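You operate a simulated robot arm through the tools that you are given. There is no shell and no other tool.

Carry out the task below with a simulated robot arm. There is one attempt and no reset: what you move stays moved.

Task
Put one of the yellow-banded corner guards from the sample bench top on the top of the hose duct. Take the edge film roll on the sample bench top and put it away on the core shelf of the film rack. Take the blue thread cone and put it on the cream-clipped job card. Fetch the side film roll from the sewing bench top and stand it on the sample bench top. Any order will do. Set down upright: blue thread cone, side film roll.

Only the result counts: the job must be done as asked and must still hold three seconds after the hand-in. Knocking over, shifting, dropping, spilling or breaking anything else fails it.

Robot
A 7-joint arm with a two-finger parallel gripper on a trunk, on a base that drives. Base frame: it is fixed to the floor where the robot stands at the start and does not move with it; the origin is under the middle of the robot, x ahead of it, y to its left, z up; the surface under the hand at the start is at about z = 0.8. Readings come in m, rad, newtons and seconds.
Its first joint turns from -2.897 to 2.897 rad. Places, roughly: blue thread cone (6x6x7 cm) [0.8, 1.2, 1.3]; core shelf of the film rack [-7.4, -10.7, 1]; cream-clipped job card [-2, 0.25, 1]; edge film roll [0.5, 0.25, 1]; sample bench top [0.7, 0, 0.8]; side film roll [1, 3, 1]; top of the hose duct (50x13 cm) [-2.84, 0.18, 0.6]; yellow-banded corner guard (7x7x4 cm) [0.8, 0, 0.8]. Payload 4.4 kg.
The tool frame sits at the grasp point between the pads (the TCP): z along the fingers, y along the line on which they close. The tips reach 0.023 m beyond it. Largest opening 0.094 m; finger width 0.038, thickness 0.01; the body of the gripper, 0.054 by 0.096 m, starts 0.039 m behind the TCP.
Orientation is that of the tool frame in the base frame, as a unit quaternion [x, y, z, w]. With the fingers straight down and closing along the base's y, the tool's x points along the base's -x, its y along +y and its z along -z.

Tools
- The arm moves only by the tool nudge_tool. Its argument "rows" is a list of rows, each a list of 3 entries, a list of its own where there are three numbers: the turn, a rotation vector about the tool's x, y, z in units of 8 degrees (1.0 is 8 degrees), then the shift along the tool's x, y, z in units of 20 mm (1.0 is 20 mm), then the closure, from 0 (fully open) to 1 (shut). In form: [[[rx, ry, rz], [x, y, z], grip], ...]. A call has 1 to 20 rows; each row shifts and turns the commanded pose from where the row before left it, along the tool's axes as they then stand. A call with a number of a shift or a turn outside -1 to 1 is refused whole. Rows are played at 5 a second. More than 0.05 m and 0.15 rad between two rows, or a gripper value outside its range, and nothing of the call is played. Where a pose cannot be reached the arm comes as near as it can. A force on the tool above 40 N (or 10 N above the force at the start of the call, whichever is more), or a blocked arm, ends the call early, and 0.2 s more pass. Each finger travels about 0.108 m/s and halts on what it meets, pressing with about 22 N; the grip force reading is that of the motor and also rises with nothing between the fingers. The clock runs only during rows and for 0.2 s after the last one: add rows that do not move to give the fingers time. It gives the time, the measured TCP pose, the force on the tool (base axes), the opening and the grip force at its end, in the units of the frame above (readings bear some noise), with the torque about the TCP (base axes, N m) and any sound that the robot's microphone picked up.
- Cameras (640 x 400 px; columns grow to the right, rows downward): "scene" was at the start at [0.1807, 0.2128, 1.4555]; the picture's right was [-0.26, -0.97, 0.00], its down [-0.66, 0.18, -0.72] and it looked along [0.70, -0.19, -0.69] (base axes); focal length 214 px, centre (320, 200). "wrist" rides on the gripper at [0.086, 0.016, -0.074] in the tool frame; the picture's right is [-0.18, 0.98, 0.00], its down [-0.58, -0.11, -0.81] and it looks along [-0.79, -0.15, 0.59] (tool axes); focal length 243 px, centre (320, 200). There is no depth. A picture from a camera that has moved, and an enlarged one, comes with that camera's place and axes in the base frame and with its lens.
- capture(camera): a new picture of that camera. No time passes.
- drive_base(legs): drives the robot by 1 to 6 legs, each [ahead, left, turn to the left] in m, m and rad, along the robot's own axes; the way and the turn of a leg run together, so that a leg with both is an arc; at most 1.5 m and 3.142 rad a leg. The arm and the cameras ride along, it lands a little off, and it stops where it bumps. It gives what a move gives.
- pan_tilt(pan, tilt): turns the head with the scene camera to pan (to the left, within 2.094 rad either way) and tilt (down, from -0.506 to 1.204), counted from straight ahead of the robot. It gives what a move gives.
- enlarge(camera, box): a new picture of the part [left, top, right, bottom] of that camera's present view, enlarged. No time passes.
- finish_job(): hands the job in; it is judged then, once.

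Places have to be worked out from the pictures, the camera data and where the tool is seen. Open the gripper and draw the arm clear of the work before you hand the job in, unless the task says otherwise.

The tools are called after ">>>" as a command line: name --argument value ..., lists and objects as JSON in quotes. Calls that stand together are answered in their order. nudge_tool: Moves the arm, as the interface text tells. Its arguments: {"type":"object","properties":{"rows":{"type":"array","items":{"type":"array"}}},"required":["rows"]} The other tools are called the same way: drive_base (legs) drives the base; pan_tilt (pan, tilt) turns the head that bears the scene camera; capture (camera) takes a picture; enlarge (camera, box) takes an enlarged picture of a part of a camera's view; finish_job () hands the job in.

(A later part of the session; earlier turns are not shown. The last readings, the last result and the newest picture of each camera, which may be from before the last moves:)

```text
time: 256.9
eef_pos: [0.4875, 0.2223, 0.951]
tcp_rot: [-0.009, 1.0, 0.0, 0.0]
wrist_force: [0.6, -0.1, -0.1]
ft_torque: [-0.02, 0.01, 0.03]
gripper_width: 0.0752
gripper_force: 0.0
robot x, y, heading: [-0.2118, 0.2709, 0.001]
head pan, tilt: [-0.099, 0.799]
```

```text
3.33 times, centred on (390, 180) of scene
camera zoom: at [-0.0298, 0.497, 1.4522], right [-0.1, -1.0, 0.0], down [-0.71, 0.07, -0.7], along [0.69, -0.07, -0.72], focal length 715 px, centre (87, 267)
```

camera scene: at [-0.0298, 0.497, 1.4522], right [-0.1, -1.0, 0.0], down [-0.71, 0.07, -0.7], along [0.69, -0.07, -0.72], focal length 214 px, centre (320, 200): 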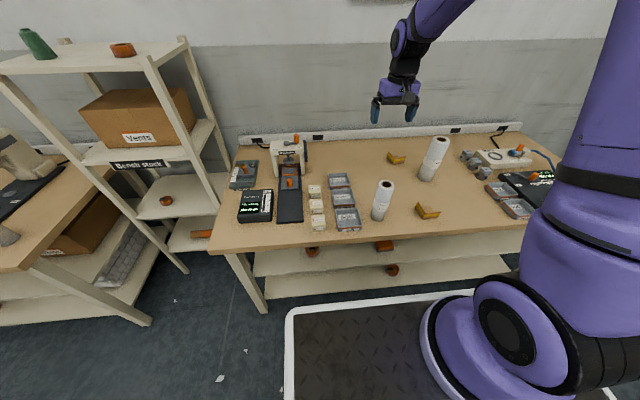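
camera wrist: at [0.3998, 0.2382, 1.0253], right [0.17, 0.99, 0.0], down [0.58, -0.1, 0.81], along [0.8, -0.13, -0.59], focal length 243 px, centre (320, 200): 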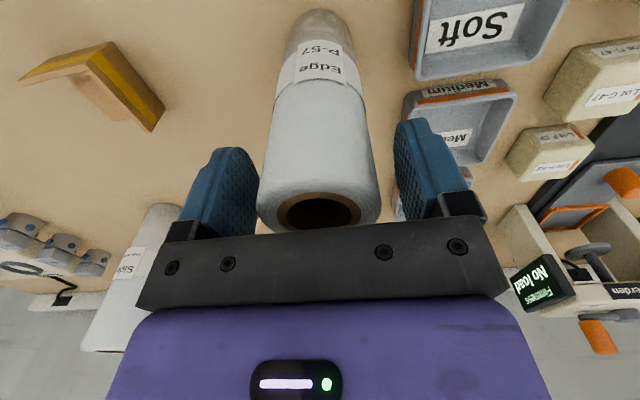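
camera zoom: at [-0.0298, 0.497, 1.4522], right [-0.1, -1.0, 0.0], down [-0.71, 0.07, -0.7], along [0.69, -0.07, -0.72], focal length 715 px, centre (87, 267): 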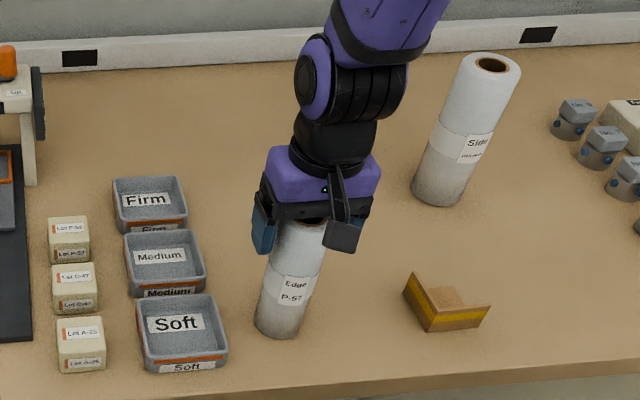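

Top is at z≈0.968, centred. I go 9 mm deeper and close.

>>> nudge_tool --rows '[[[0, 0, 0], [0, 0, 0.45], 0.2], [[0, 0, 0], [0, 0, 0], 0.25], [[0, 0, 0], [0, 0, 0], 0.3], [[0, 0, 0], [0, 0, 0], 0.35], [[0, 0, 0], [0, 0, 0], 0.4], [[0, 0, 0], [0, 0, 0], 0.6], [[0, 0, 0], [0, 0, 0], 1], [[0, 0, 0], [0, 0, 0], 1], [[0, 0, 0], [0, 0, 0], 1]]'

>>> capture --camera "wrist"

```text
time: 258.9
eef_pos: [0.4869, 0.2223, 0.9419]
tcp_rot: [-0.008, 1.0, 0.0, 0.0]
wrist_force: [0.6, -1.0, 0.1]
ft_torque: [-0.06, 0.0, -0.03]
gripper_width: 0.0536
gripper_force: 21.5
robot x, y, heading: [-0.209, 0.2702, 0.002]
head pan, tilt: [-0.099, 0.799]
```

```text
taken
camera wrist: at [0.4001, 0.2384, 1.0158], right [0.17, 0.99, 0.0], down [0.58, -0.1, 0.81], along [0.79, -0.13, -0.59], focal length 243 px, centre (320, 200)
```

wrist: 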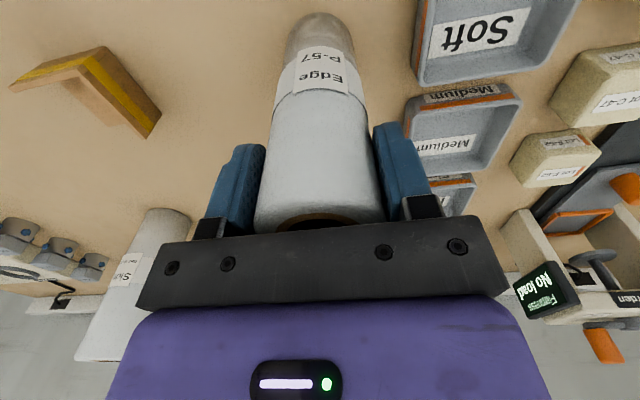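

Edge roll gripped (53.6 mm). I lift it to z≈1.2.

>>> nudge_tool --rows '[[[0, 0, 0], [0, 0, -0.3], 1], [[0, 0, 0], [0, 0, -0.6], 1], [[0, 0, 0], [0, 0, -0.8], 1], [[0, 0, 0], [0, 0, -1], 1], [[0, 0, 0], [0, 0, -1], 1], [[0, 0, 0], [0, 0, -1], 1], [[0, 0, 0], [0, 0, -1], 1], [[0, 0, 0], [0, 0, -1], 1], [[0, 0, 0], [0, 0, -1], 1], [[0, 0, 0], [0, 0, -1], 1], [[0, 0, 0], [0, 0, -1], 1], [[0, 0, 0], [0, 0, -1], 1], [[0, 0, 0], [0, 0, -1], 1], [[0, 0, 0], [0, 0, -1], 1], [[0, 0, 0], [0, 0, 0], 1]]'

>>> capture --camera "scene"

```text
time: 262.1
eef_pos: [0.4871, 0.2221, 1.1965]
tcp_rot: [-0.009, 1.0, 0.0, 0.0]
wrist_force: [-0.4, 0.1, -2.0]
ft_torque: [0.0, -0.01, -0.01]
gripper_width: 0.0532
gripper_force: 22.2
robot x, y, heading: [-0.2121, 0.2688, 0.001]
head pan, tilt: [-0.099, 0.799]
```

```text
taken
camera scene: at [-0.0296, 0.497, 1.4522], right [-0.1, -1.0, 0.0], down [-0.71, 0.07, -0.7], along [0.69, -0.07, -0.72], focal length 214 px, centre (320, 200)
```

scene: 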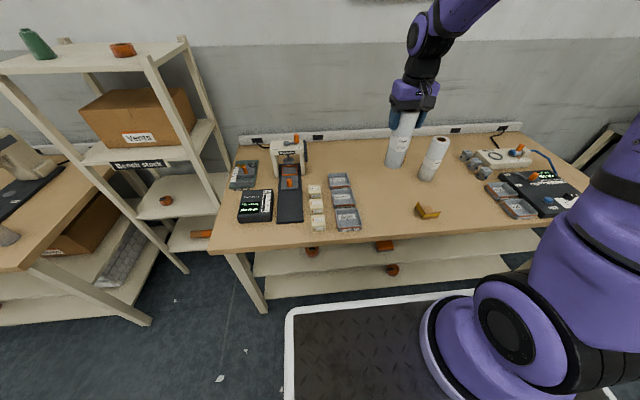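

Roll is in hand. I back away from the bench, turn right to face down the aisle (−y) and survey the route toward the film rack.

>>> drive_base --legs '[[-0.5, 0, 0], [0, 0, -1.57]]'

>>> pan_tilt --pan 0.0 --tilt 0.15

>>> capture --camera "scene"

>>> pan_tilt --pan -0.6 --tilt 0.15

>>> capture --camera "scene"

```text
time: 268.9
eef_pos: [-0.7391, -0.433, 1.1952]
tcp_rot: [0.692, 0.722, 0.001, 0.0]
wrist_force: [-0.1, 0.1, -2.5]
ft_torque: [-0.02, -0.02, 0.01]
gripper_width: 0.0534
gripper_force: 22.1
robot x, y, heading: [-0.7052, 0.2639, -1.542]
head pan, tilt: [-0.099, 0.799]
```

```text
time: 269.9
eef_pos: [-0.7388, -0.4341, 1.1977]
tcp_rot: [0.692, 0.722, 0.0, 0.0]
wrist_force: [-0.1, 0.9, -2.9]
ft_torque: [0.02, -0.01, -0.01]
gripper_width: 0.0534
gripper_force: 22.1
robot x, y, heading: [-0.7097, 0.261, -1.549]
head pan, tilt: [0.0, 0.15]
```

```text
taken
camera scene: at [-0.4664, 0.077, 1.5105], right [-1.0, -0.03, 0.0], down [0.0, 0.15, -0.99], along [0.03, -0.99, -0.15], focal length 214 px, centre (320, 200)
```

scene: 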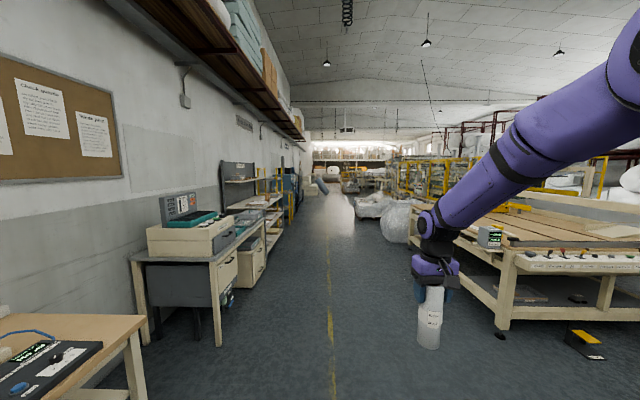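

```text
time: 270.9
eef_pos: [-0.7378, -0.4332, 1.1956]
tcp_rot: [0.692, 0.722, 0.0, 0.0]
wrist_force: [0.0, 0.0, -1.5]
ft_torque: [-0.01, 0.0, 0.02]
gripper_width: 0.0535
gripper_force: 22.5
robot x, y, heading: [-0.7044, 0.2654, -1.541]
head pan, tilt: [-0.6, 0.15]
```

```text
taken
camera scene: at [-0.5192, 0.0917, 1.5106], right [-0.84, 0.54, 0.0], down [0.08, 0.13, -0.99], along [-0.54, -0.83, -0.15], focal length 214 px, centre (320, 200)
```

scene: 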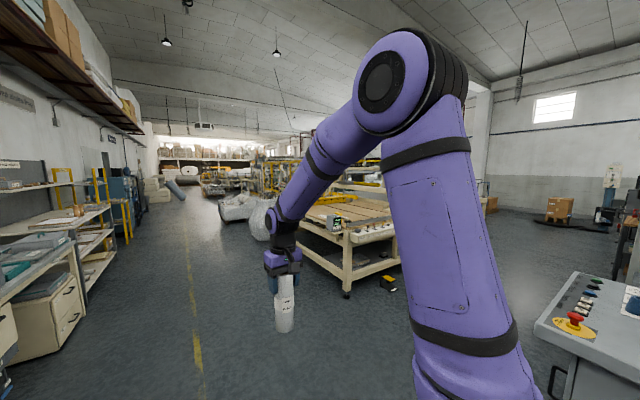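

The aisle runs straight along −y at x≈−0.5. I zoom into the distance to find the way to (−7.4, −10.7).

>>> enlarge --camera "scene" --box '[140, 120, 340, 245]'

>>> pan_tilt --pan 0.0 --tilt 0.15

>>> enlarge --camera "scene" --box '[270, 120, 430, 260]'

```text
3.20 times, centred on (240, 182) of scene
camera zoom: at [-0.5192, 0.0917, 1.5106], right [-0.84, 0.54, 0.0], down [0.08, 0.13, -0.99], along [-0.54, -0.83, -0.15], focal length 686 px, centre (576, 256)
```

zoom: 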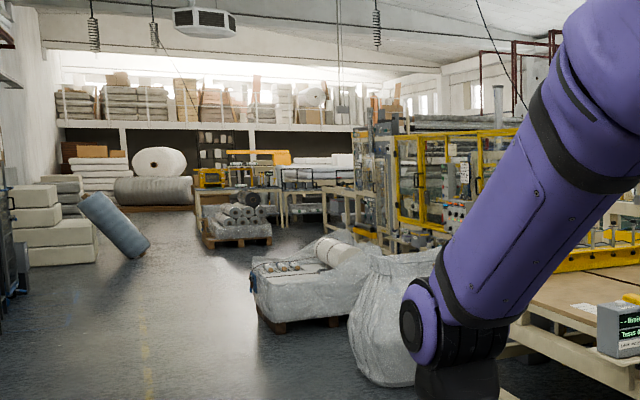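

```text
time: 271.9
eef_pos: [-0.7389, -0.4351, 1.1961]
tcp_rot: [0.692, 0.722, 0.0, -0.001]
wrist_force: [0.8, -0.7, -2.1]
ft_torque: [-0.01, 0.0, 0.03]
gripper_width: 0.0534
gripper_force: 22.1
robot x, y, heading: [-0.7044, 0.2655, -1.546]
head pan, tilt: [0.0, 0.15]
```

```text
2.86 times, centred on (350, 190) of scene
camera zoom: at [-0.4665, 0.077, 1.5106], right [-1.0, -0.03, 0.0], down [0.0, 0.15, -0.99], along [0.03, -0.99, -0.15], focal length 613 px, centre (234, 229)
```

zoom: 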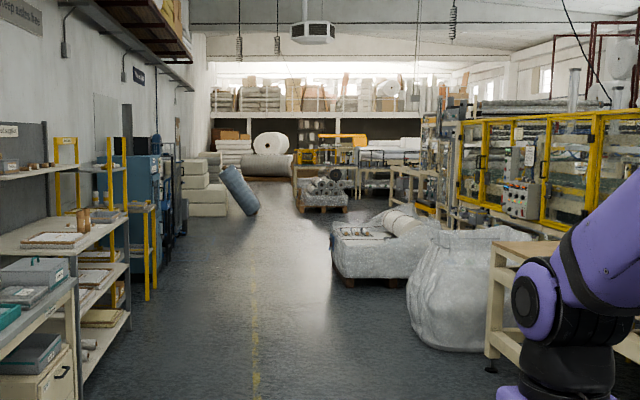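

Aisle is free at x≈−0.7 (sack and bale keep to x<−1.4). I drive 6 m along it and look again.

>>> drive_base --legs '[[0, 0, -0.026], [1.5, 0, 0], [1.5, 0, 0], [1.5, 0, 0], [1.5, 0, 0]]'

>>> capture --camera "scene"

>>> pan_tilt --pan -0.8 --tilt 0.15

>>> capture --camera "scene"

```text
time: 300.9
eef_pos: [-0.76, -6.4513, 1.196]
tcp_rot: [0.7, 0.714, -0.001, 0.0]
wrist_force: [0.1, -1.0, -2.2]
ft_torque: [-0.01, 0.0, 0.01]
gripper_width: 0.0535
gripper_force: 22.0
robot x, y, heading: [-0.716, -5.7562, -1.566]
head pan, tilt: [0.0, 0.15]
```

```text
taken
camera scene: at [-0.4772, -5.9488, 1.5106], right [-1.0, -0.01, 0.0], down [0.0, 0.15, -0.99], along [0.01, -0.99, -0.15], focal length 214 px, centre (320, 200)
```

scene: 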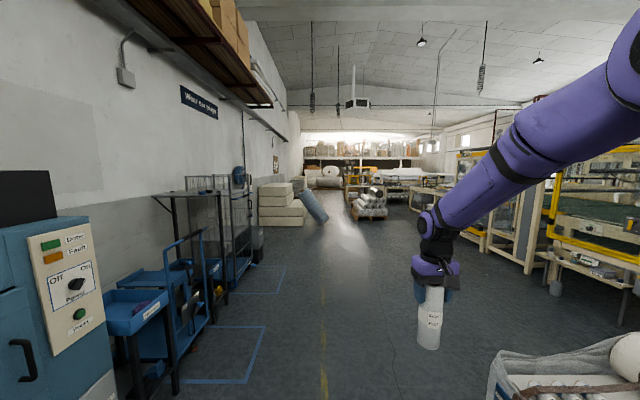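

```text
time: 302.0
eef_pos: [-0.7602, -6.4529, 1.1957]
tcp_rot: [0.7, 0.714, -0.001, 0.0]
wrist_force: [-0.6, 0.0, -2.5]
ft_torque: [0.01, 0.0, 0.02]
gripper_width: 0.0532
gripper_force: 21.7
robot x, y, heading: [-0.7119, -5.7572, -1.562]
head pan, tilt: [-0.799, 0.15]
```

```text
taken
camera scene: at [-0.5438, -5.9211, 1.5106], right [-0.7, 0.71, 0.0], down [0.11, 0.11, -0.99], along [-0.7, -0.69, -0.15], focal length 214 px, centre (320, 200)
```

scene: 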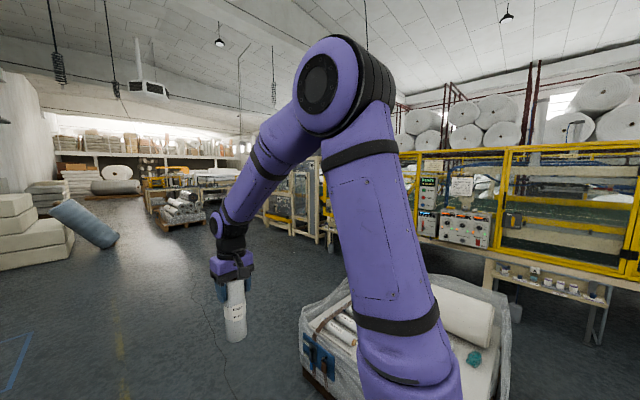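

Path continues clear. I drive on to y≈−9.5 and look to the right for the film rack.

>>> drive_base --legs '[[1.3, 0, 0], [1.3, 0, 0], [1.2, 0, 0]]'

>>> pan_tilt --pan -1.0 --tilt 0.15

>>> capture --camera "scene"

>>> pan_tilt --pan -1.8 --tilt 0.15

>>> capture --camera "scene"

>>> pan_tilt --pan 0.0 --tilt 0.15

>>> capture --camera "scene"

```text
time: 320.5
eef_pos: [-0.6701, -10.2851, 1.1965]
tcp_rot: [0.692, 0.722, 0.0, 0.0]
wrist_force: [1.1, 0.0, -1.6]
ft_torque: [0.0, 0.0, 0.0]
gripper_width: 0.0533
gripper_force: 21.7
robot x, y, heading: [-0.6407, -9.5899, -1.546]
head pan, tilt: [-0.799, 0.15]
```

```text
time: 321.2
eef_pos: [-0.67, -10.2859, 1.1962]
tcp_rot: [0.692, 0.722, -0.001, -0.001]
wrist_force: [-0.5, 0.7, -2.6]
ft_torque: [-0.02, -0.01, 0.01]
gripper_width: 0.053
gripper_force: 22.0
robot x, y, heading: [-0.6363, -9.5832, -1.542]
head pan, tilt: [-1.0, 0.15]
```

```text
taken
camera scene: at [-0.477, -9.7339, 1.5106], right [-0.56, 0.83, 0.0], down [0.12, 0.08, -0.99], along [-0.82, -0.56, -0.15], focal length 214 px, centre (320, 200)
```

scene: 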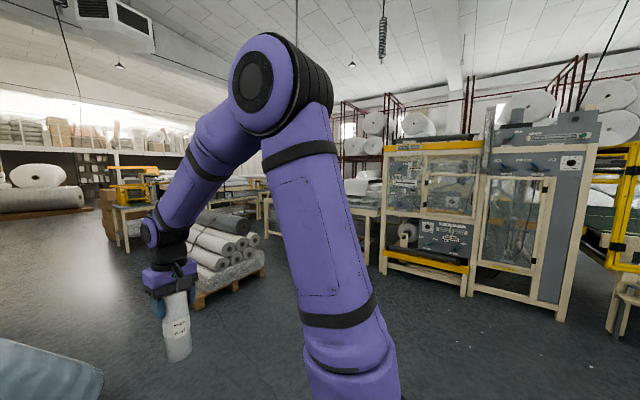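

```text
time: 322.3
eef_pos: [-0.6706, -10.2849, 1.1952]
tcp_rot: [0.692, 0.722, 0.001, 0.0]
wrist_force: [0.5, -0.4, -1.9]
ft_torque: [0.01, 0.01, 0.01]
gripper_width: 0.0533
gripper_force: 21.9
robot x, y, heading: [-0.6409, -9.5861, -1.548]
head pan, tilt: [-1.799, 0.15]
```

```text
taken
camera scene: at [-0.4913, -9.6632, 1.5106], right [0.2, 0.98, 0.0], down [0.15, -0.03, -0.99], along [-0.97, 0.2, -0.15], focal length 214 px, centre (320, 200)
```

scene: 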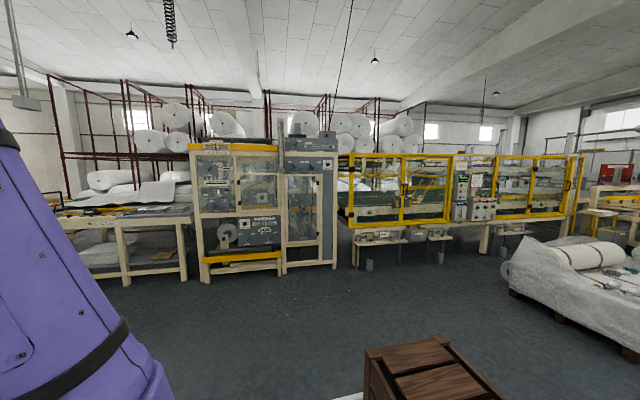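

```text
time: 324.1
eef_pos: [-0.67, -10.2842, 1.1964]
tcp_rot: [0.692, 0.722, 0.0, -0.001]
wrist_force: [-0.5, -0.1, -2.7]
ft_torque: [0.02, 0.03, 0.03]
gripper_width: 0.0534
gripper_force: 21.9
robot x, y, heading: [-0.6363, -9.5866, -1.545]
head pan, tilt: [0.0, 0.15]
```

```text
taken
camera scene: at [-0.3979, -9.7743, 1.5106], right [-1.0, -0.03, 0.0], down [0.0, 0.15, -0.99], along [0.03, -0.99, -0.15], focal length 214 px, centre (320, 200)
```

scene: 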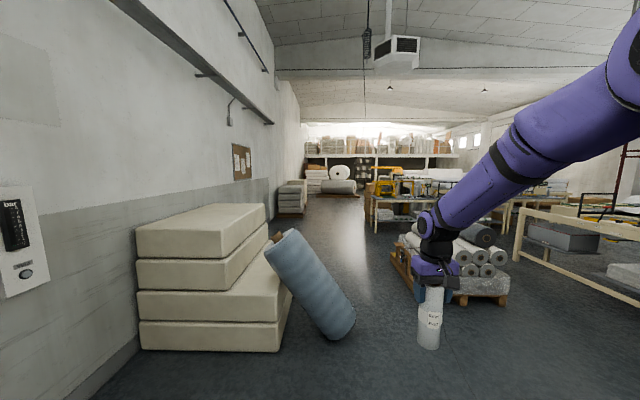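

The rack's bearing points behind the machine row. I zoom in toward the right to look for the rack and a passage.

>>> pan_tilt --pan -1.45 --tilt 0.1

>>> capture --camera "scene"

>>> enlarge --camera "scene" --box '[200, 100, 420, 240]'

>>> pan_tilt --pan -0.55 --tilt 0.1

>>> capture --camera "scene"

```text
time: 325.7
eef_pos: [-0.6701, -10.285, 1.1959]
tcp_rot: [0.692, 0.722, 0.001, 0.0]
wrist_force: [0.6, -0.1, -2.8]
ft_torque: [-0.02, -0.02, 0.04]
gripper_width: 0.0532
gripper_force: 21.9
robot x, y, heading: [-0.6363, -9.5885, -1.545]
head pan, tilt: [-1.45, 0.099]
```

```text
taken
camera scene: at [-0.4914, -9.6952, 1.5153], right [-0.15, 0.99, 0.0], down [0.1, 0.01, -0.99], along [-0.98, -0.15, -0.1], focal length 214 px, centre (320, 200)
```

scene: 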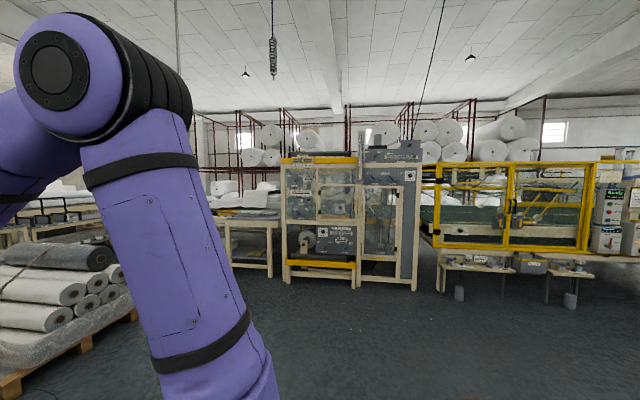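

```text
2.86 times, centred on (310, 170) of scene
camera zoom: at [-0.4914, -9.6952, 1.5153], right [-0.15, 0.99, 0.0], down [0.1, 0.01, -0.99], along [-0.98, -0.15, -0.1], focal length 613 px, centre (349, 286)
```

zoom: 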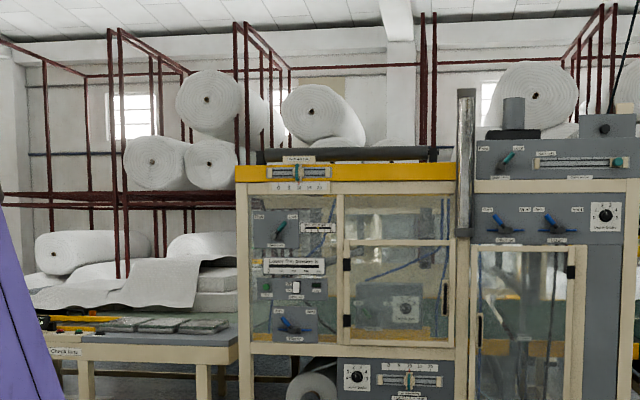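

```text
time: 326.9
eef_pos: [-0.6697, -10.2847, 1.1954]
tcp_rot: [0.692, 0.722, 0.0, 0.0]
wrist_force: [0.3, -0.1, -2.8]
ft_torque: [-0.02, 0.0, -0.03]
gripper_width: 0.0533
gripper_force: 22.6
robot x, y, heading: [-0.6391, -9.5885, -1.535]
head pan, tilt: [-0.55, 0.099]
```

```text
taken
camera scene: at [-0.4464, -9.7613, 1.5153], right [-0.87, 0.5, 0.0], down [0.05, 0.09, -0.99], along [-0.5, -0.86, -0.1], focal length 214 px, centre (320, 200)
```

scene: 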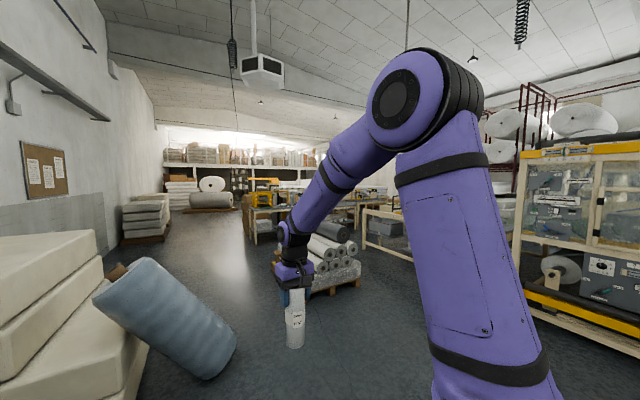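

Pallet spans x≈−1.5…−2.4 at y≈−12, conveyor at x≈−3.6; there is a passage at x≈−2.9. I strafe right to there and look ahead and right.

>>> drive_base --legs '[[0, 0, -0.03], [0, -1.15, 0], [0, -1.1, 0]]'

>>> pan_tilt --pan 0.0 --tilt 0.25

>>> capture --camera "scene"

>>> pan_tilt --pan -0.9 --tilt 0.15

>>> capture --camera "scene"

```text
time: 338.3
eef_pos: [-2.9299, -10.2467, 1.1954]
tcp_rot: [0.706, 0.709, 0.0, 0.0]
wrist_force: [0.3, 0.2, -2.9]
ft_torque: [0.01, -0.04, 0.02]
gripper_width: 0.0531
gripper_force: 21.9
robot x, y, heading: [-2.8736, -9.5502, -1.583]
head pan, tilt: [-0.55, 0.099]
```

```text
time: 339.3
eef_pos: [-2.9295, -10.2467, 1.1949]
tcp_rot: [0.706, 0.708, 0.0, 0.0]
wrist_force: [-0.4, 0.9, -2.6]
ft_torque: [-0.03, 0.03, -0.01]
gripper_width: 0.0531
gripper_force: 21.5
robot x, y, heading: [-2.8744, -9.5494, -1.579]
head pan, tilt: [0.0, 0.25]
```

```text
taken
camera scene: at [-2.6384, -9.7474, 1.5013], right [-1.0, 0.01, 0.0], down [0.0, 0.25, -0.97], along [-0.01, -0.97, -0.25], focal length 214 px, centre (320, 200)
```

scene: 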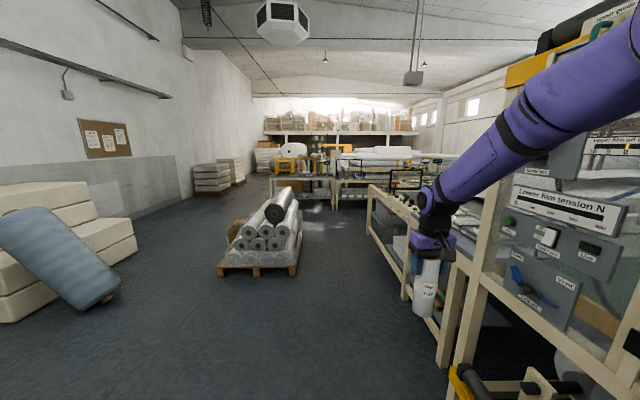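

```text
time: 340.5
eef_pos: [-2.9304, -10.2475, 1.1963]
tcp_rot: [0.706, 0.708, 0.0, 0.001]
wrist_force: [-1.1, -1.6, -3.0]
ft_torque: [0.0, -0.03, -0.01]
gripper_width: 0.0533
gripper_force: 22.1
robot x, y, heading: [-2.8729, -9.5534, -1.583]
head pan, tilt: [-0.901, 0.15]
```

```text
taken
camera scene: at [-2.7105, -9.7108, 1.5106], right [-0.61, 0.79, 0.0], down [0.12, 0.09, -0.99], along [-0.78, -0.61, -0.15], focal length 214 px, centre (320, 200)
```

scene: 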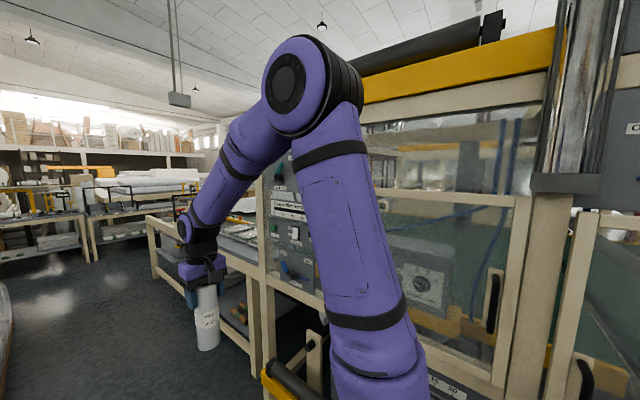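

The conveyor's far end is near y≈−13; there may be a cross passage before the tables at y≈−15. I drive forward 2.4 m and look right.

>>> drive_base --legs '[[1.2, 0.05, 0.01], [1.2, 0, 0]]'

>>> pan_tilt --pan -0.7 --tilt 0.25

>>> capture --camera "scene"

>>> pan_tilt --pan -1.4 --tilt 0.2

>>> capture --camera "scene"

```text
time: 352.3
eef_pos: [-2.8433, -12.6546, 1.1965]
tcp_rot: [0.694, 0.72, 0.0, 0.0]
wrist_force: [0.0, -1.4, -2.4]
ft_torque: [0.01, -0.02, 0.01]
gripper_width: 0.0531
gripper_force: 22.5
robot x, y, heading: [-2.8107, -11.9573, -1.553]
head pan, tilt: [-0.901, 0.15]
```

```text
time: 353.0
eef_pos: [-2.8434, -12.6552, 1.1955]
tcp_rot: [0.695, 0.719, 0.0, 0.0]
wrist_force: [0.0, 0.9, -2.0]
ft_torque: [0.03, 0.0, 0.0]
gripper_width: 0.0535
gripper_force: 21.9
robot x, y, heading: [-2.8065, -11.9581, -1.548]
head pan, tilt: [-0.7, 0.25]
```

```text
taken
camera scene: at [-2.6282, -12.1263, 1.5013], right [-0.78, 0.63, 0.0], down [0.16, 0.19, -0.97], along [-0.61, -0.75, -0.25], focal length 214 px, centre (320, 200)
```

scene: 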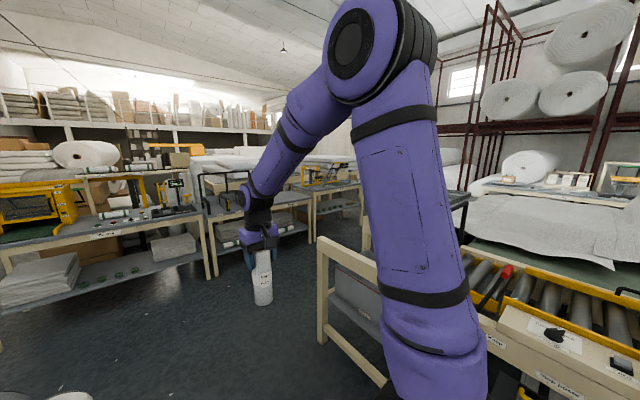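

```text
time: 354.1
eef_pos: [-2.8441, -12.6547, 1.1962]
tcp_rot: [0.696, 0.718, 0.0, 0.0]
wrist_force: [0.6, -0.2, -3.3]
ft_torque: [-0.02, -0.01, 0.0]
gripper_width: 0.0531
gripper_force: 22.0
robot x, y, heading: [-2.8068, -11.9552, -1.548]
head pan, tilt: [-1.4, 0.201]
```

```text
taken
camera scene: at [-2.6608, -12.0714, 1.5059], right [-0.19, 0.98, 0.0], down [0.2, 0.04, -0.98], along [-0.96, -0.19, -0.2], focal length 214 px, centre (320, 200)
```

scene: 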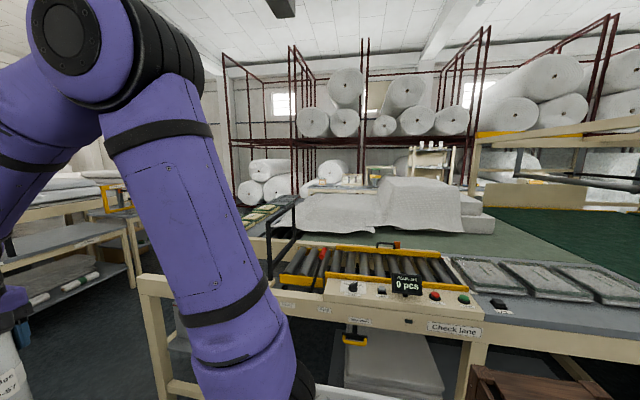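

The bearing to (−7.4, −10.7) now hits a cream rack with small white rolls. I zoom in on it and on the passage beyond the conveyor's end.

>>> enlarge --camera "scene" --box '[300, 110, 500, 235]'

>>> pan_tilt --pan -0.45 --tilt 0.25

>>> capture --camera "scene"

```text
3.20 times, centred on (400, 172) of scene
camera zoom: at [-2.6608, -12.0714, 1.5059], right [-0.19, 0.98, 0.0], down [0.2, 0.04, -0.98], along [-0.96, -0.19, -0.2], focal length 686 px, centre (64, 288)
```

zoom: 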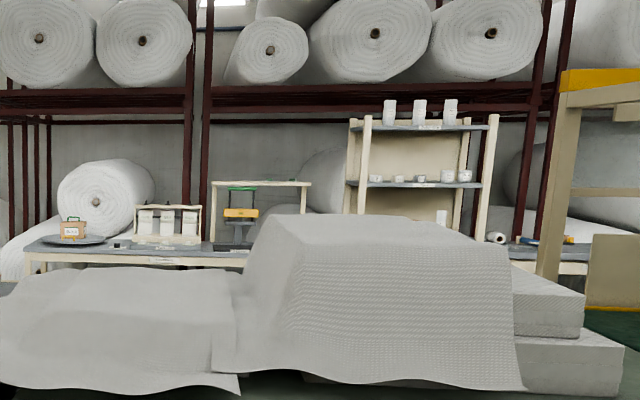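

```text
time: 355.3
eef_pos: [-2.8427, -12.6554, 1.1963]
tcp_rot: [0.695, 0.719, -0.001, 0.0]
wrist_force: [0.5, -0.5, -2.3]
ft_torque: [0.01, -0.03, -0.03]
gripper_width: 0.0532
gripper_force: 22.0
robot x, y, heading: [-2.8054, -11.957, -1.551]
head pan, tilt: [-0.45, 0.25]
```

```text
taken
camera scene: at [-2.6084, -12.1385, 1.5013], right [-0.91, 0.42, 0.0], down [0.1, 0.22, -0.97], along [-0.41, -0.88, -0.25], focal length 214 px, centre (320, 200)
```

scene: 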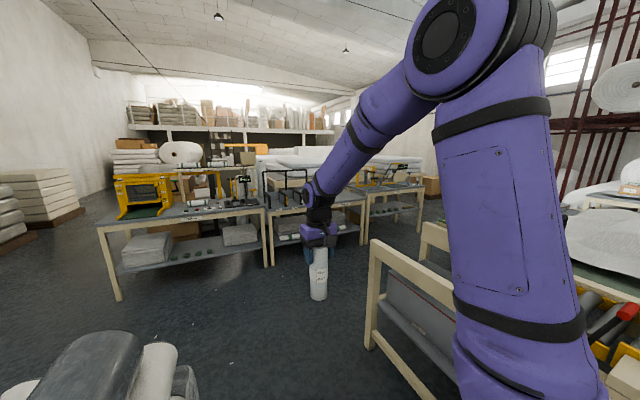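

The film rack (cream, three shelves) stands behind the conveyor and faces +x; a 1.4 m passage leads around the conveyor's end at y≈−14. I raise the roll, drive to (−2.9, −13.75) and turn to face −x.

>>> nudge_tool --rows '[[[0, 0, 0], [0, 0, -1], 1], [[0, 0, 0], [0, 0, -1], 1], [[0, 0, 0], [0, 0, -1], 1], [[0, 0, 0], [0, 0, -1], 1], [[0, 0, 0], [0, 0, -1], 1], [[0, 0, 0], [0, 0, -1], 1], [[0, 0, 0], [0, 0, -1], 1], [[0, 0, 0], [0, 0, -1], 1], [[0, 0, 0], [0, 0, 0], 1]]'

>>> drive_base --legs '[[0.9, -0.06, -0.02], [0.88, -0.02, 0], [0, 0, -1.57]]'

>>> pan_tilt --pan 0.0 --tilt 0.3

>>> capture --camera "scene"

>>> pan_tilt --pan -0.9 --tilt 0.3

>>> capture --camera "scene"

```text
time: 357.3
eef_pos: [-2.8448, -12.6555, 1.356]
tcp_rot: [0.696, 0.718, 0.0, 0.0]
wrist_force: [0.3, 0.1, -1.8]
ft_torque: [-0.01, -0.03, 0.03]
gripper_width: 0.0535
gripper_force: 22.0
robot x, y, heading: [-2.8075, -11.9574, -1.553]
head pan, tilt: [-0.45, 0.25]
```

```text
time: 370.3
eef_pos: [-3.5571, -13.7527, 1.3564]
tcp_rot: [1.0, 0.018, 0.0, -0.001]
wrist_force: [0.5, -0.2, -2.9]
ft_torque: [-0.02, 0.0, -0.01]
gripper_width: 0.0531
gripper_force: 22.2
robot x, y, heading: [-2.857, -13.7923, -3.112]
head pan, tilt: [-0.45, 0.25]
```

```text
time: 371.2
eef_pos: [-3.5583, -13.7514, 1.3552]
tcp_rot: [1.0, 0.018, 0.0, 0.0]
wrist_force: [0.2, 0.7, -2.1]
ft_torque: [0.01, -0.02, -0.03]
gripper_width: 0.0529
gripper_force: 22.1
robot x, y, heading: [-2.8607, -13.7887, -3.118]
head pan, tilt: [0.0, 0.3]
```

```text
taken
camera scene: at [-3.0472, -14.0266, 1.4966], right [-0.02, 1.0, 0.0], down [0.3, 0.01, -0.96], along [-0.96, -0.02, -0.3], focal length 214 px, centre (320, 200)
```

scene: 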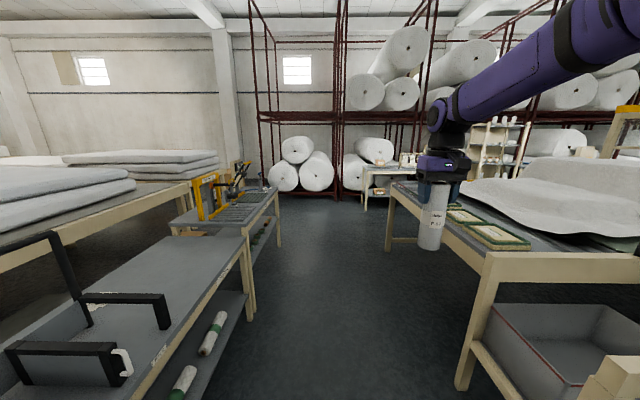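

```text
time: 372.4
eef_pos: [-3.5574, -13.7515, 1.3554]
tcp_rot: [1.0, 0.018, 0.0, 0.0]
wrist_force: [0.2, 0.3, -3.0]
ft_torque: [-0.02, -0.01, -0.01]
gripper_width: 0.0533
gripper_force: 21.7
robot x, y, heading: [-2.8615, -13.7888, -3.116]
head pan, tilt: [-0.901, 0.3]
```

```text
taken
camera scene: at [-3.0135, -13.9528, 1.4966], right [0.77, 0.64, 0.0], down [0.19, -0.23, -0.96], along [-0.61, 0.73, -0.3], focal length 214 px, centre (320, 200)
```

scene: 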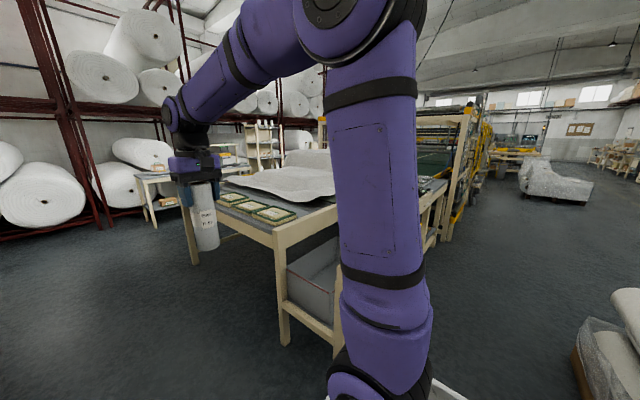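

The passage ahead is clear: conveyor end at y≈−13.1 (to x≈−5.75), tables at y<−14.6, and a bench in front of the rack at x≈−7.2. I drive forward 3.3 m in legs.

>>> drive_base --legs '[[0, 0, -0.025], [1.2, 0, 0], [1.2, 0, 0], [0.95, 0, 0]]'

>>> pan_tilt --pan -0.7 --tilt 0.25

>>> capture --camera "scene"

>>> pan_tilt --pan -1.5 --tilt 0.3

>>> capture --camera "scene"

```text
time: 389.2
eef_pos: [-6.9242, -13.7066, 1.3551]
tcp_rot: [1.0, 0.003, 0.0, 0.001]
wrist_force: [0.0, 0.3, -2.8]
ft_torque: [-0.01, 0.0, 0.0]
gripper_width: 0.0532
gripper_force: 21.8
robot x, y, heading: [-6.2229, -13.764, 3.136]
head pan, tilt: [-0.901, 0.3]
```

```text
time: 389.9
eef_pos: [-6.9235, -13.7072, 1.3557]
tcp_rot: [1.0, 0.003, 0.0, 0.0]
wrist_force: [-0.6, 0.2, -1.7]
ft_torque: [0.0, 0.01, 0.01]
gripper_width: 0.0533
gripper_force: 22.3
robot x, y, heading: [-6.2286, -13.7626, 3.131]
head pan, tilt: [-0.7, 0.25]
```

```text
taken
camera scene: at [-6.3997, -13.9377, 1.5013], right [0.65, 0.76, 0.0], down [0.19, -0.16, -0.97], along [-0.74, 0.63, -0.25], focal length 214 px, centre (320, 200)
```

scene: 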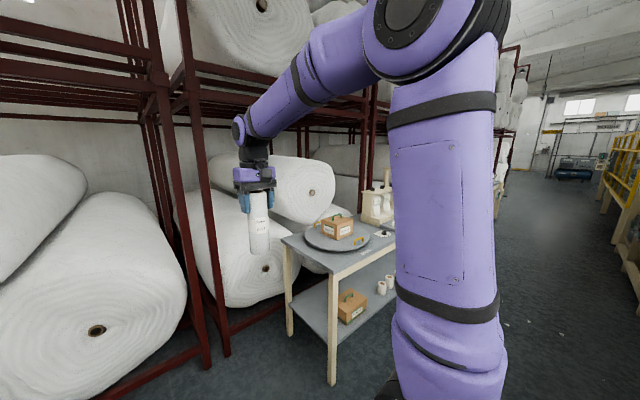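

```text
time: 391.0
eef_pos: [-6.925, -13.707, 1.3556]
tcp_rot: [1.0, 0.002, 0.0, 0.0]
wrist_force: [-0.2, 0.5, -2.4]
ft_torque: [0.03, 0.01, -0.03]
gripper_width: 0.053
gripper_force: 22.1
robot x, y, heading: [-6.2276, -13.7679, 3.133]
head pan, tilt: [-1.499, 0.3]
```

```text
taken
camera scene: at [-6.3348, -13.9053, 1.4966], right [1.0, 0.06, 0.0], down [0.02, -0.3, -0.96], along [-0.06, 0.95, -0.3], focal length 214 px, centre (320, 200)
```

scene: 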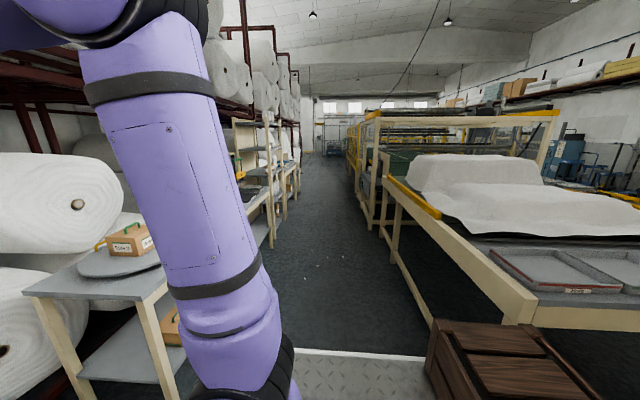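

The aisle in front of the bench runs x −7.1…−5.65 and is clear. I strafe right (+y) 2.9 m, keeping the roll between me and the bench front.

>>> drive_base --legs '[[0, -1.45, 0.009], [0, -1.45, 0]]'

>>> pan_tilt --pan -0.1 --tilt 0.3

>>> capture --camera "scene"

```text
time: 405.0
eef_pos: [-6.9501, -10.8379, 1.3561]
tcp_rot: [1.0, 0.016, 0.0, 0.0]
wrist_force: [0.9, -0.3, -2.9]
ft_torque: [0.03, -0.01, -0.03]
gripper_width: 0.053
gripper_force: 22.4
robot x, y, heading: [-6.2514, -10.8779, -3.122]
head pan, tilt: [-1.499, 0.3]
```

```text
time: 406.5
eef_pos: [-6.9512, -10.8373, 1.3558]
tcp_rot: [1.0, 0.016, 0.0, 0.0]
wrist_force: [1.0, 0.2, -3.8]
ft_torque: [0.02, 0.01, 0.01]
gripper_width: 0.0533
gripper_force: 21.8
robot x, y, heading: [-6.2531, -10.8745, -3.126]
head pan, tilt: [-0.099, 0.3]
```

```text
taken
camera scene: at [-6.4413, -11.1045, 1.4966], right [0.08, 1.0, 0.0], down [0.29, -0.02, -0.96], along [-0.95, 0.08, -0.3], focal length 214 px, centre (320, 200)
```

scene: 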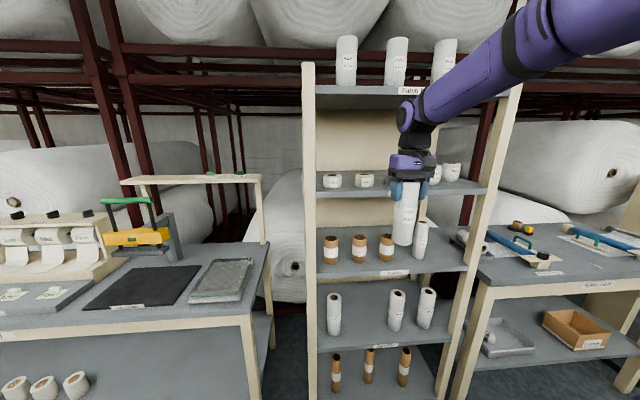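

The film rack is right ahead with five labelled shelves. I zoom in to read the shelf labels.

>>> enlarge --camera "scene" --box '[290, 30, 530, 200]'

>>> enlarge --camera "scene" --box '[290, 180, 530, 350]'

>>> pan_tilt --pan -0.2 --tilt 0.7

>>> capture --camera "scene"

```text
2.35 times, centred on (410, 115) of scene
camera zoom: at [-6.4413, -11.1045, 1.4966], right [0.08, 1.0, 0.0], down [0.29, -0.02, -0.96], along [-0.95, 0.08, -0.3], focal length 505 px, centre (108, 400)
```

zoom: 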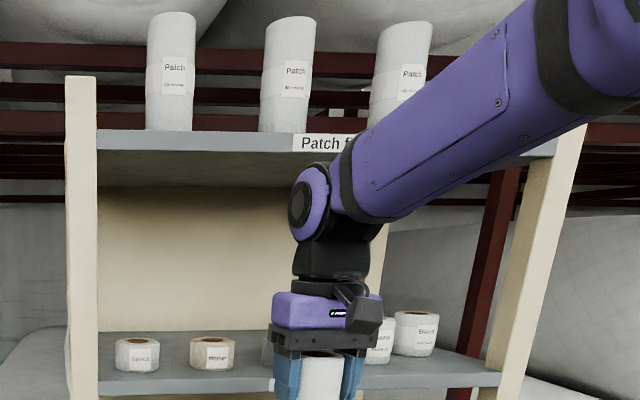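

```text
2.35 times, centred on (410, 265) of scene
camera zoom: at [-6.4413, -11.1045, 1.4966], right [0.08, 1.0, 0.0], down [0.29, -0.02, -0.96], along [-0.95, 0.08, -0.3], focal length 505 px, centre (108, 47)
```

zoom: 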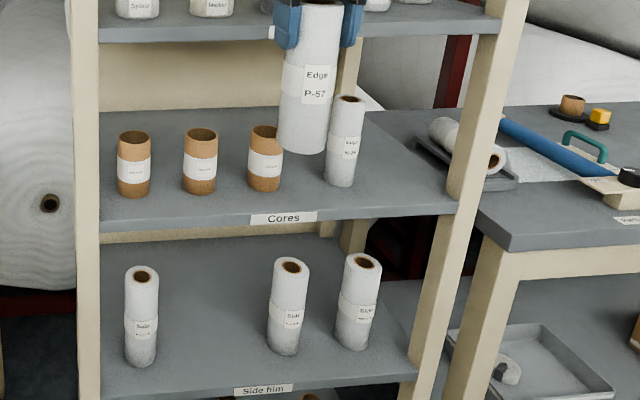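

```text
time: 407.4
eef_pos: [-6.952, -10.8367, 1.356]
tcp_rot: [1.0, 0.017, 0.0, 0.0]
wrist_force: [0.2, -0.8, -2.0]
ft_torque: [0.0, -0.01, 0.02]
gripper_width: 0.0534
gripper_force: 21.9
robot x, y, heading: [-6.2495, -10.8718, -3.122]
head pan, tilt: [-0.201, 0.7]
```

```text
taken
camera scene: at [-6.4318, -11.0968, 1.4605], right [0.18, 0.98, 0.0], down [0.63, -0.12, -0.77], along [-0.75, 0.14, -0.64], focal length 214 px, centre (320, 200)
```

scene: 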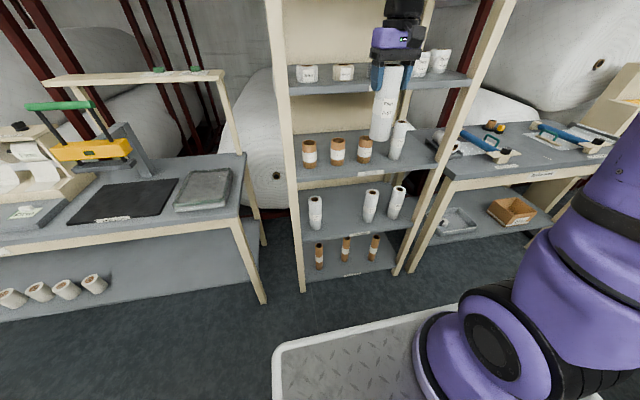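

The third shelf (z≈1.0) is labelled "Cores"; its next shelf above leaves only ~28 cm, so the roll needs a side grip to go in upright. I inspect the neighbouring bench tops for a free spot to regrasp.

>>> pan_tilt --pan -0.75 --tilt 0.5

>>> capture --camera "scene"

>>> pan_tilt --pan 0.4 --tilt 0.6

>>> capture --camera "scene"

```text
time: 408.4
eef_pos: [-6.9508, -10.8365, 1.3555]
tcp_rot: [1.0, 0.017, 0.0, 0.001]
wrist_force: [-0.1, 1.0, -3.3]
ft_torque: [0.0, -0.02, -0.01]
gripper_width: 0.0532
gripper_force: 22.6
robot x, y, heading: [-6.2545, -10.8778, -3.124]
head pan, tilt: [-0.75, 0.499]
```

```text
taken
camera scene: at [-6.416, -11.0514, 1.4782], right [0.67, 0.74, 0.0], down [0.36, -0.32, -0.88], along [-0.65, 0.59, -0.48], focal length 214 px, centre (320, 200)
```

scene: 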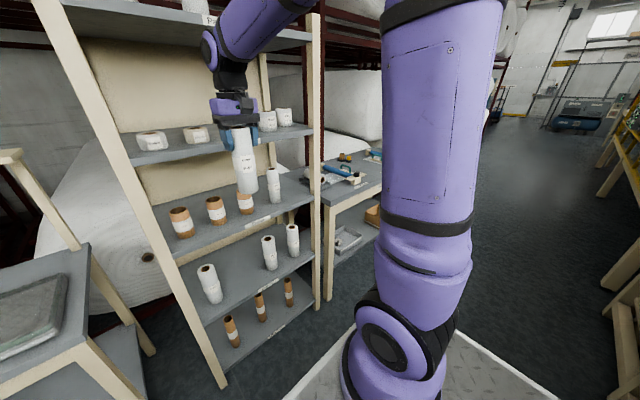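

```text
time: 409.7
eef_pos: [-6.9517, -10.8374, 1.356]
tcp_rot: [1.0, 0.016, 0.0, -0.001]
wrist_force: [0.3, -0.2, -2.4]
ft_torque: [0.02, 0.02, 0.02]
gripper_width: 0.0534
gripper_force: 22.3
robot x, y, heading: [-6.2527, -10.8764, -3.126]
head pan, tilt: [0.4, 0.6]
```

```text
taken
camera scene: at [-6.4291, -11.148, 1.4691], right [-0.41, 0.91, 0.0], down [0.52, 0.23, -0.83], along [-0.75, -0.33, -0.56], focal length 214 px, centre (320, 200)
```

scene: 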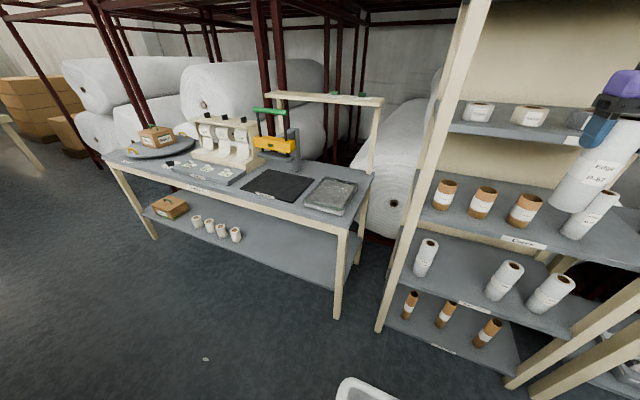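

The right-hand bench has a free front strip; I strafe right 0.65 m to inspect it from in front.

>>> drive_base --legs '[[0, -0.65, -0.018]]'

>>> pan_tilt --pan -0.25 --tilt 0.7

>>> capture --camera "scene"

>>> capture --camera "wrist"

```text
time: 413.4
eef_pos: [-6.9581, -10.1768, 1.3563]
tcp_rot: [1.0, 0.008, 0.0, 0.0]
wrist_force: [-0.5, 0.1, -1.4]
ft_torque: [0.0, 0.0, -0.04]
gripper_width: 0.0529
gripper_force: 22.3
robot x, y, heading: [-6.2591, -10.2222, -3.143]
head pan, tilt: [0.4, 0.6]
```

```text
time: 414.4
eef_pos: [-6.9572, -10.1762, 1.355]
tcp_rot: [1.0, 0.008, -0.001, 0.0]
wrist_force: [0.1, -0.2, -2.4]
ft_torque: [-0.01, -0.01, 0.0]
gripper_width: 0.0531
gripper_force: 21.9
robot x, y, heading: [-6.2615, -10.2239, -3.139]
head pan, tilt: [-0.25, 0.7]
```

```text
taken
camera scene: at [-6.4414, -10.4389, 1.4605], right [0.24, 0.97, 0.0], down [0.62, -0.16, -0.76], along [-0.74, 0.19, -0.64], focal length 214 px, centre (320, 200)
```

scene: 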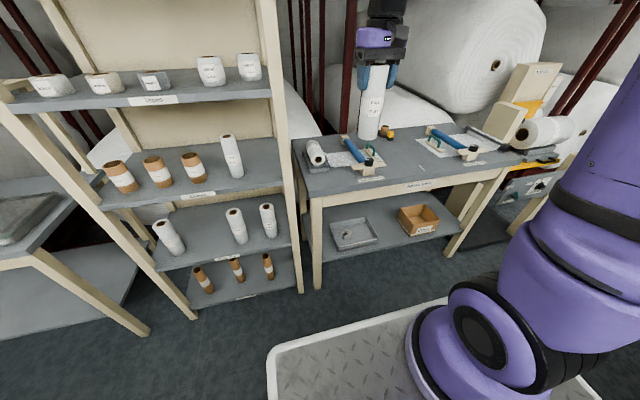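

```text
taken
camera wrist: at [-6.8712, -10.1893, 1.4302], right [-0.17, -0.99, 0.0], down [-0.58, 0.1, 0.81], along [-0.79, 0.13, -0.59], focal length 243 px, centre (320, 200)
```

wrist: 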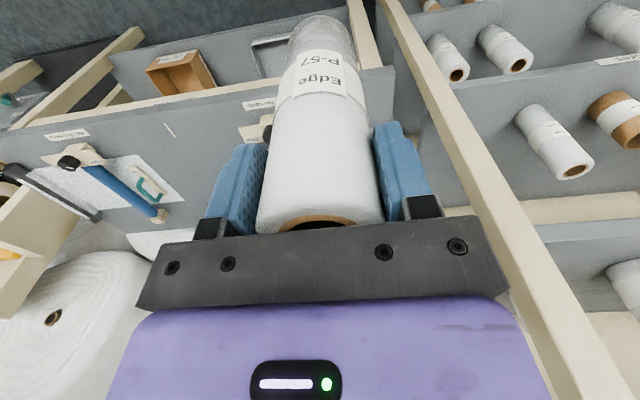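

I zoom in to measure the free area on this bench.

>>> enlarge --camera "scene" --box '[280, 100, 520, 230]'

```text
2.67 times, centred on (400, 165) of scene
camera zoom: at [-6.4414, -10.4389, 1.4605], right [0.24, 0.97, 0.0], down [0.62, -0.16, -0.76], along [-0.74, 0.19, -0.64], focal length 572 px, centre (107, 293)
```

zoom: 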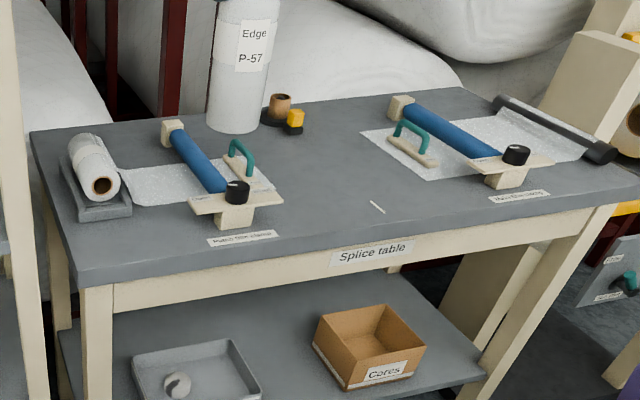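

The splice table has a free zone around (−7.29, −9.76), clear of the cutter (y<−9.83), the white scrap (y≈−9.69) and the sheet. I drive so the roll hangs over that spot.

>>> drive_base --legs '[[0, -0.415, 0], [0.32, 0, 0]]'

>>> capture --camera "wrist"

>>> pan_tilt --pan -0.2 --tilt 0.75

>>> capture --camera "scene"

```text
time: 418.8
eef_pos: [-7.2901, -9.7542, 1.355]
tcp_rot: [1.0, 0.007, -0.001, 0.0]
wrist_force: [0.3, 0.4, -2.5]
ft_torque: [0.0, -0.03, -0.01]
gripper_width: 0.0533
gripper_force: 21.8
robot x, y, heading: [-6.5928, -9.8026, 3.144]
head pan, tilt: [-0.25, 0.7]
```

```text
taken
camera wrist: at [-7.2036, -9.768, 1.4303], right [-0.17, -0.99, 0.0], down [-0.58, 0.1, 0.81], along [-0.79, 0.14, -0.59], focal length 243 px, centre (320, 200)
```

wrist: 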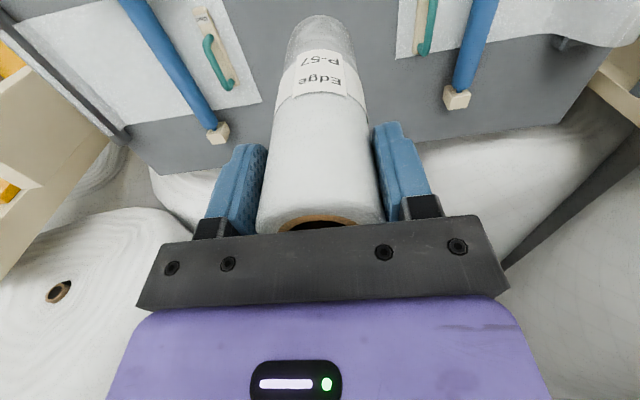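

```text
time: 419.4
eef_pos: [-7.2915, -9.7542, 1.3557]
tcp_rot: [1.0, 0.006, 0.001, 0.0]
wrist_force: [0.2, -1.1, -3.0]
ft_torque: [-0.01, -0.02, 0.02]
gripper_width: 0.0532
gripper_force: 22.2
robot x, y, heading: [-6.5915, -9.8063, 3.14]
head pan, tilt: [-0.201, 0.75]
```

```text
taken
camera scene: at [-6.7741, -10.0245, 1.4562], right [0.2, 0.98, 0.0], down [0.67, -0.14, -0.73], along [-0.72, 0.15, -0.68], focal length 214 px, centre (320, 200)
```

scene: 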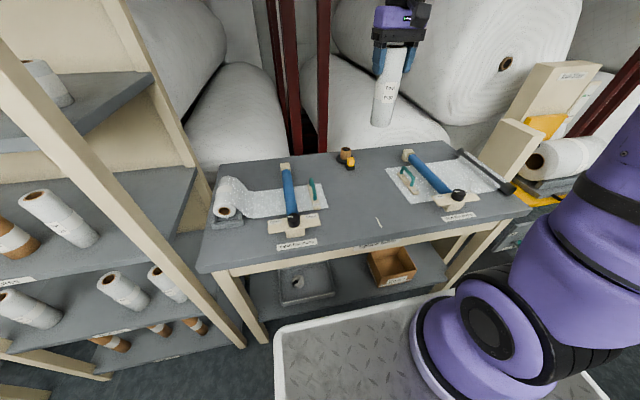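

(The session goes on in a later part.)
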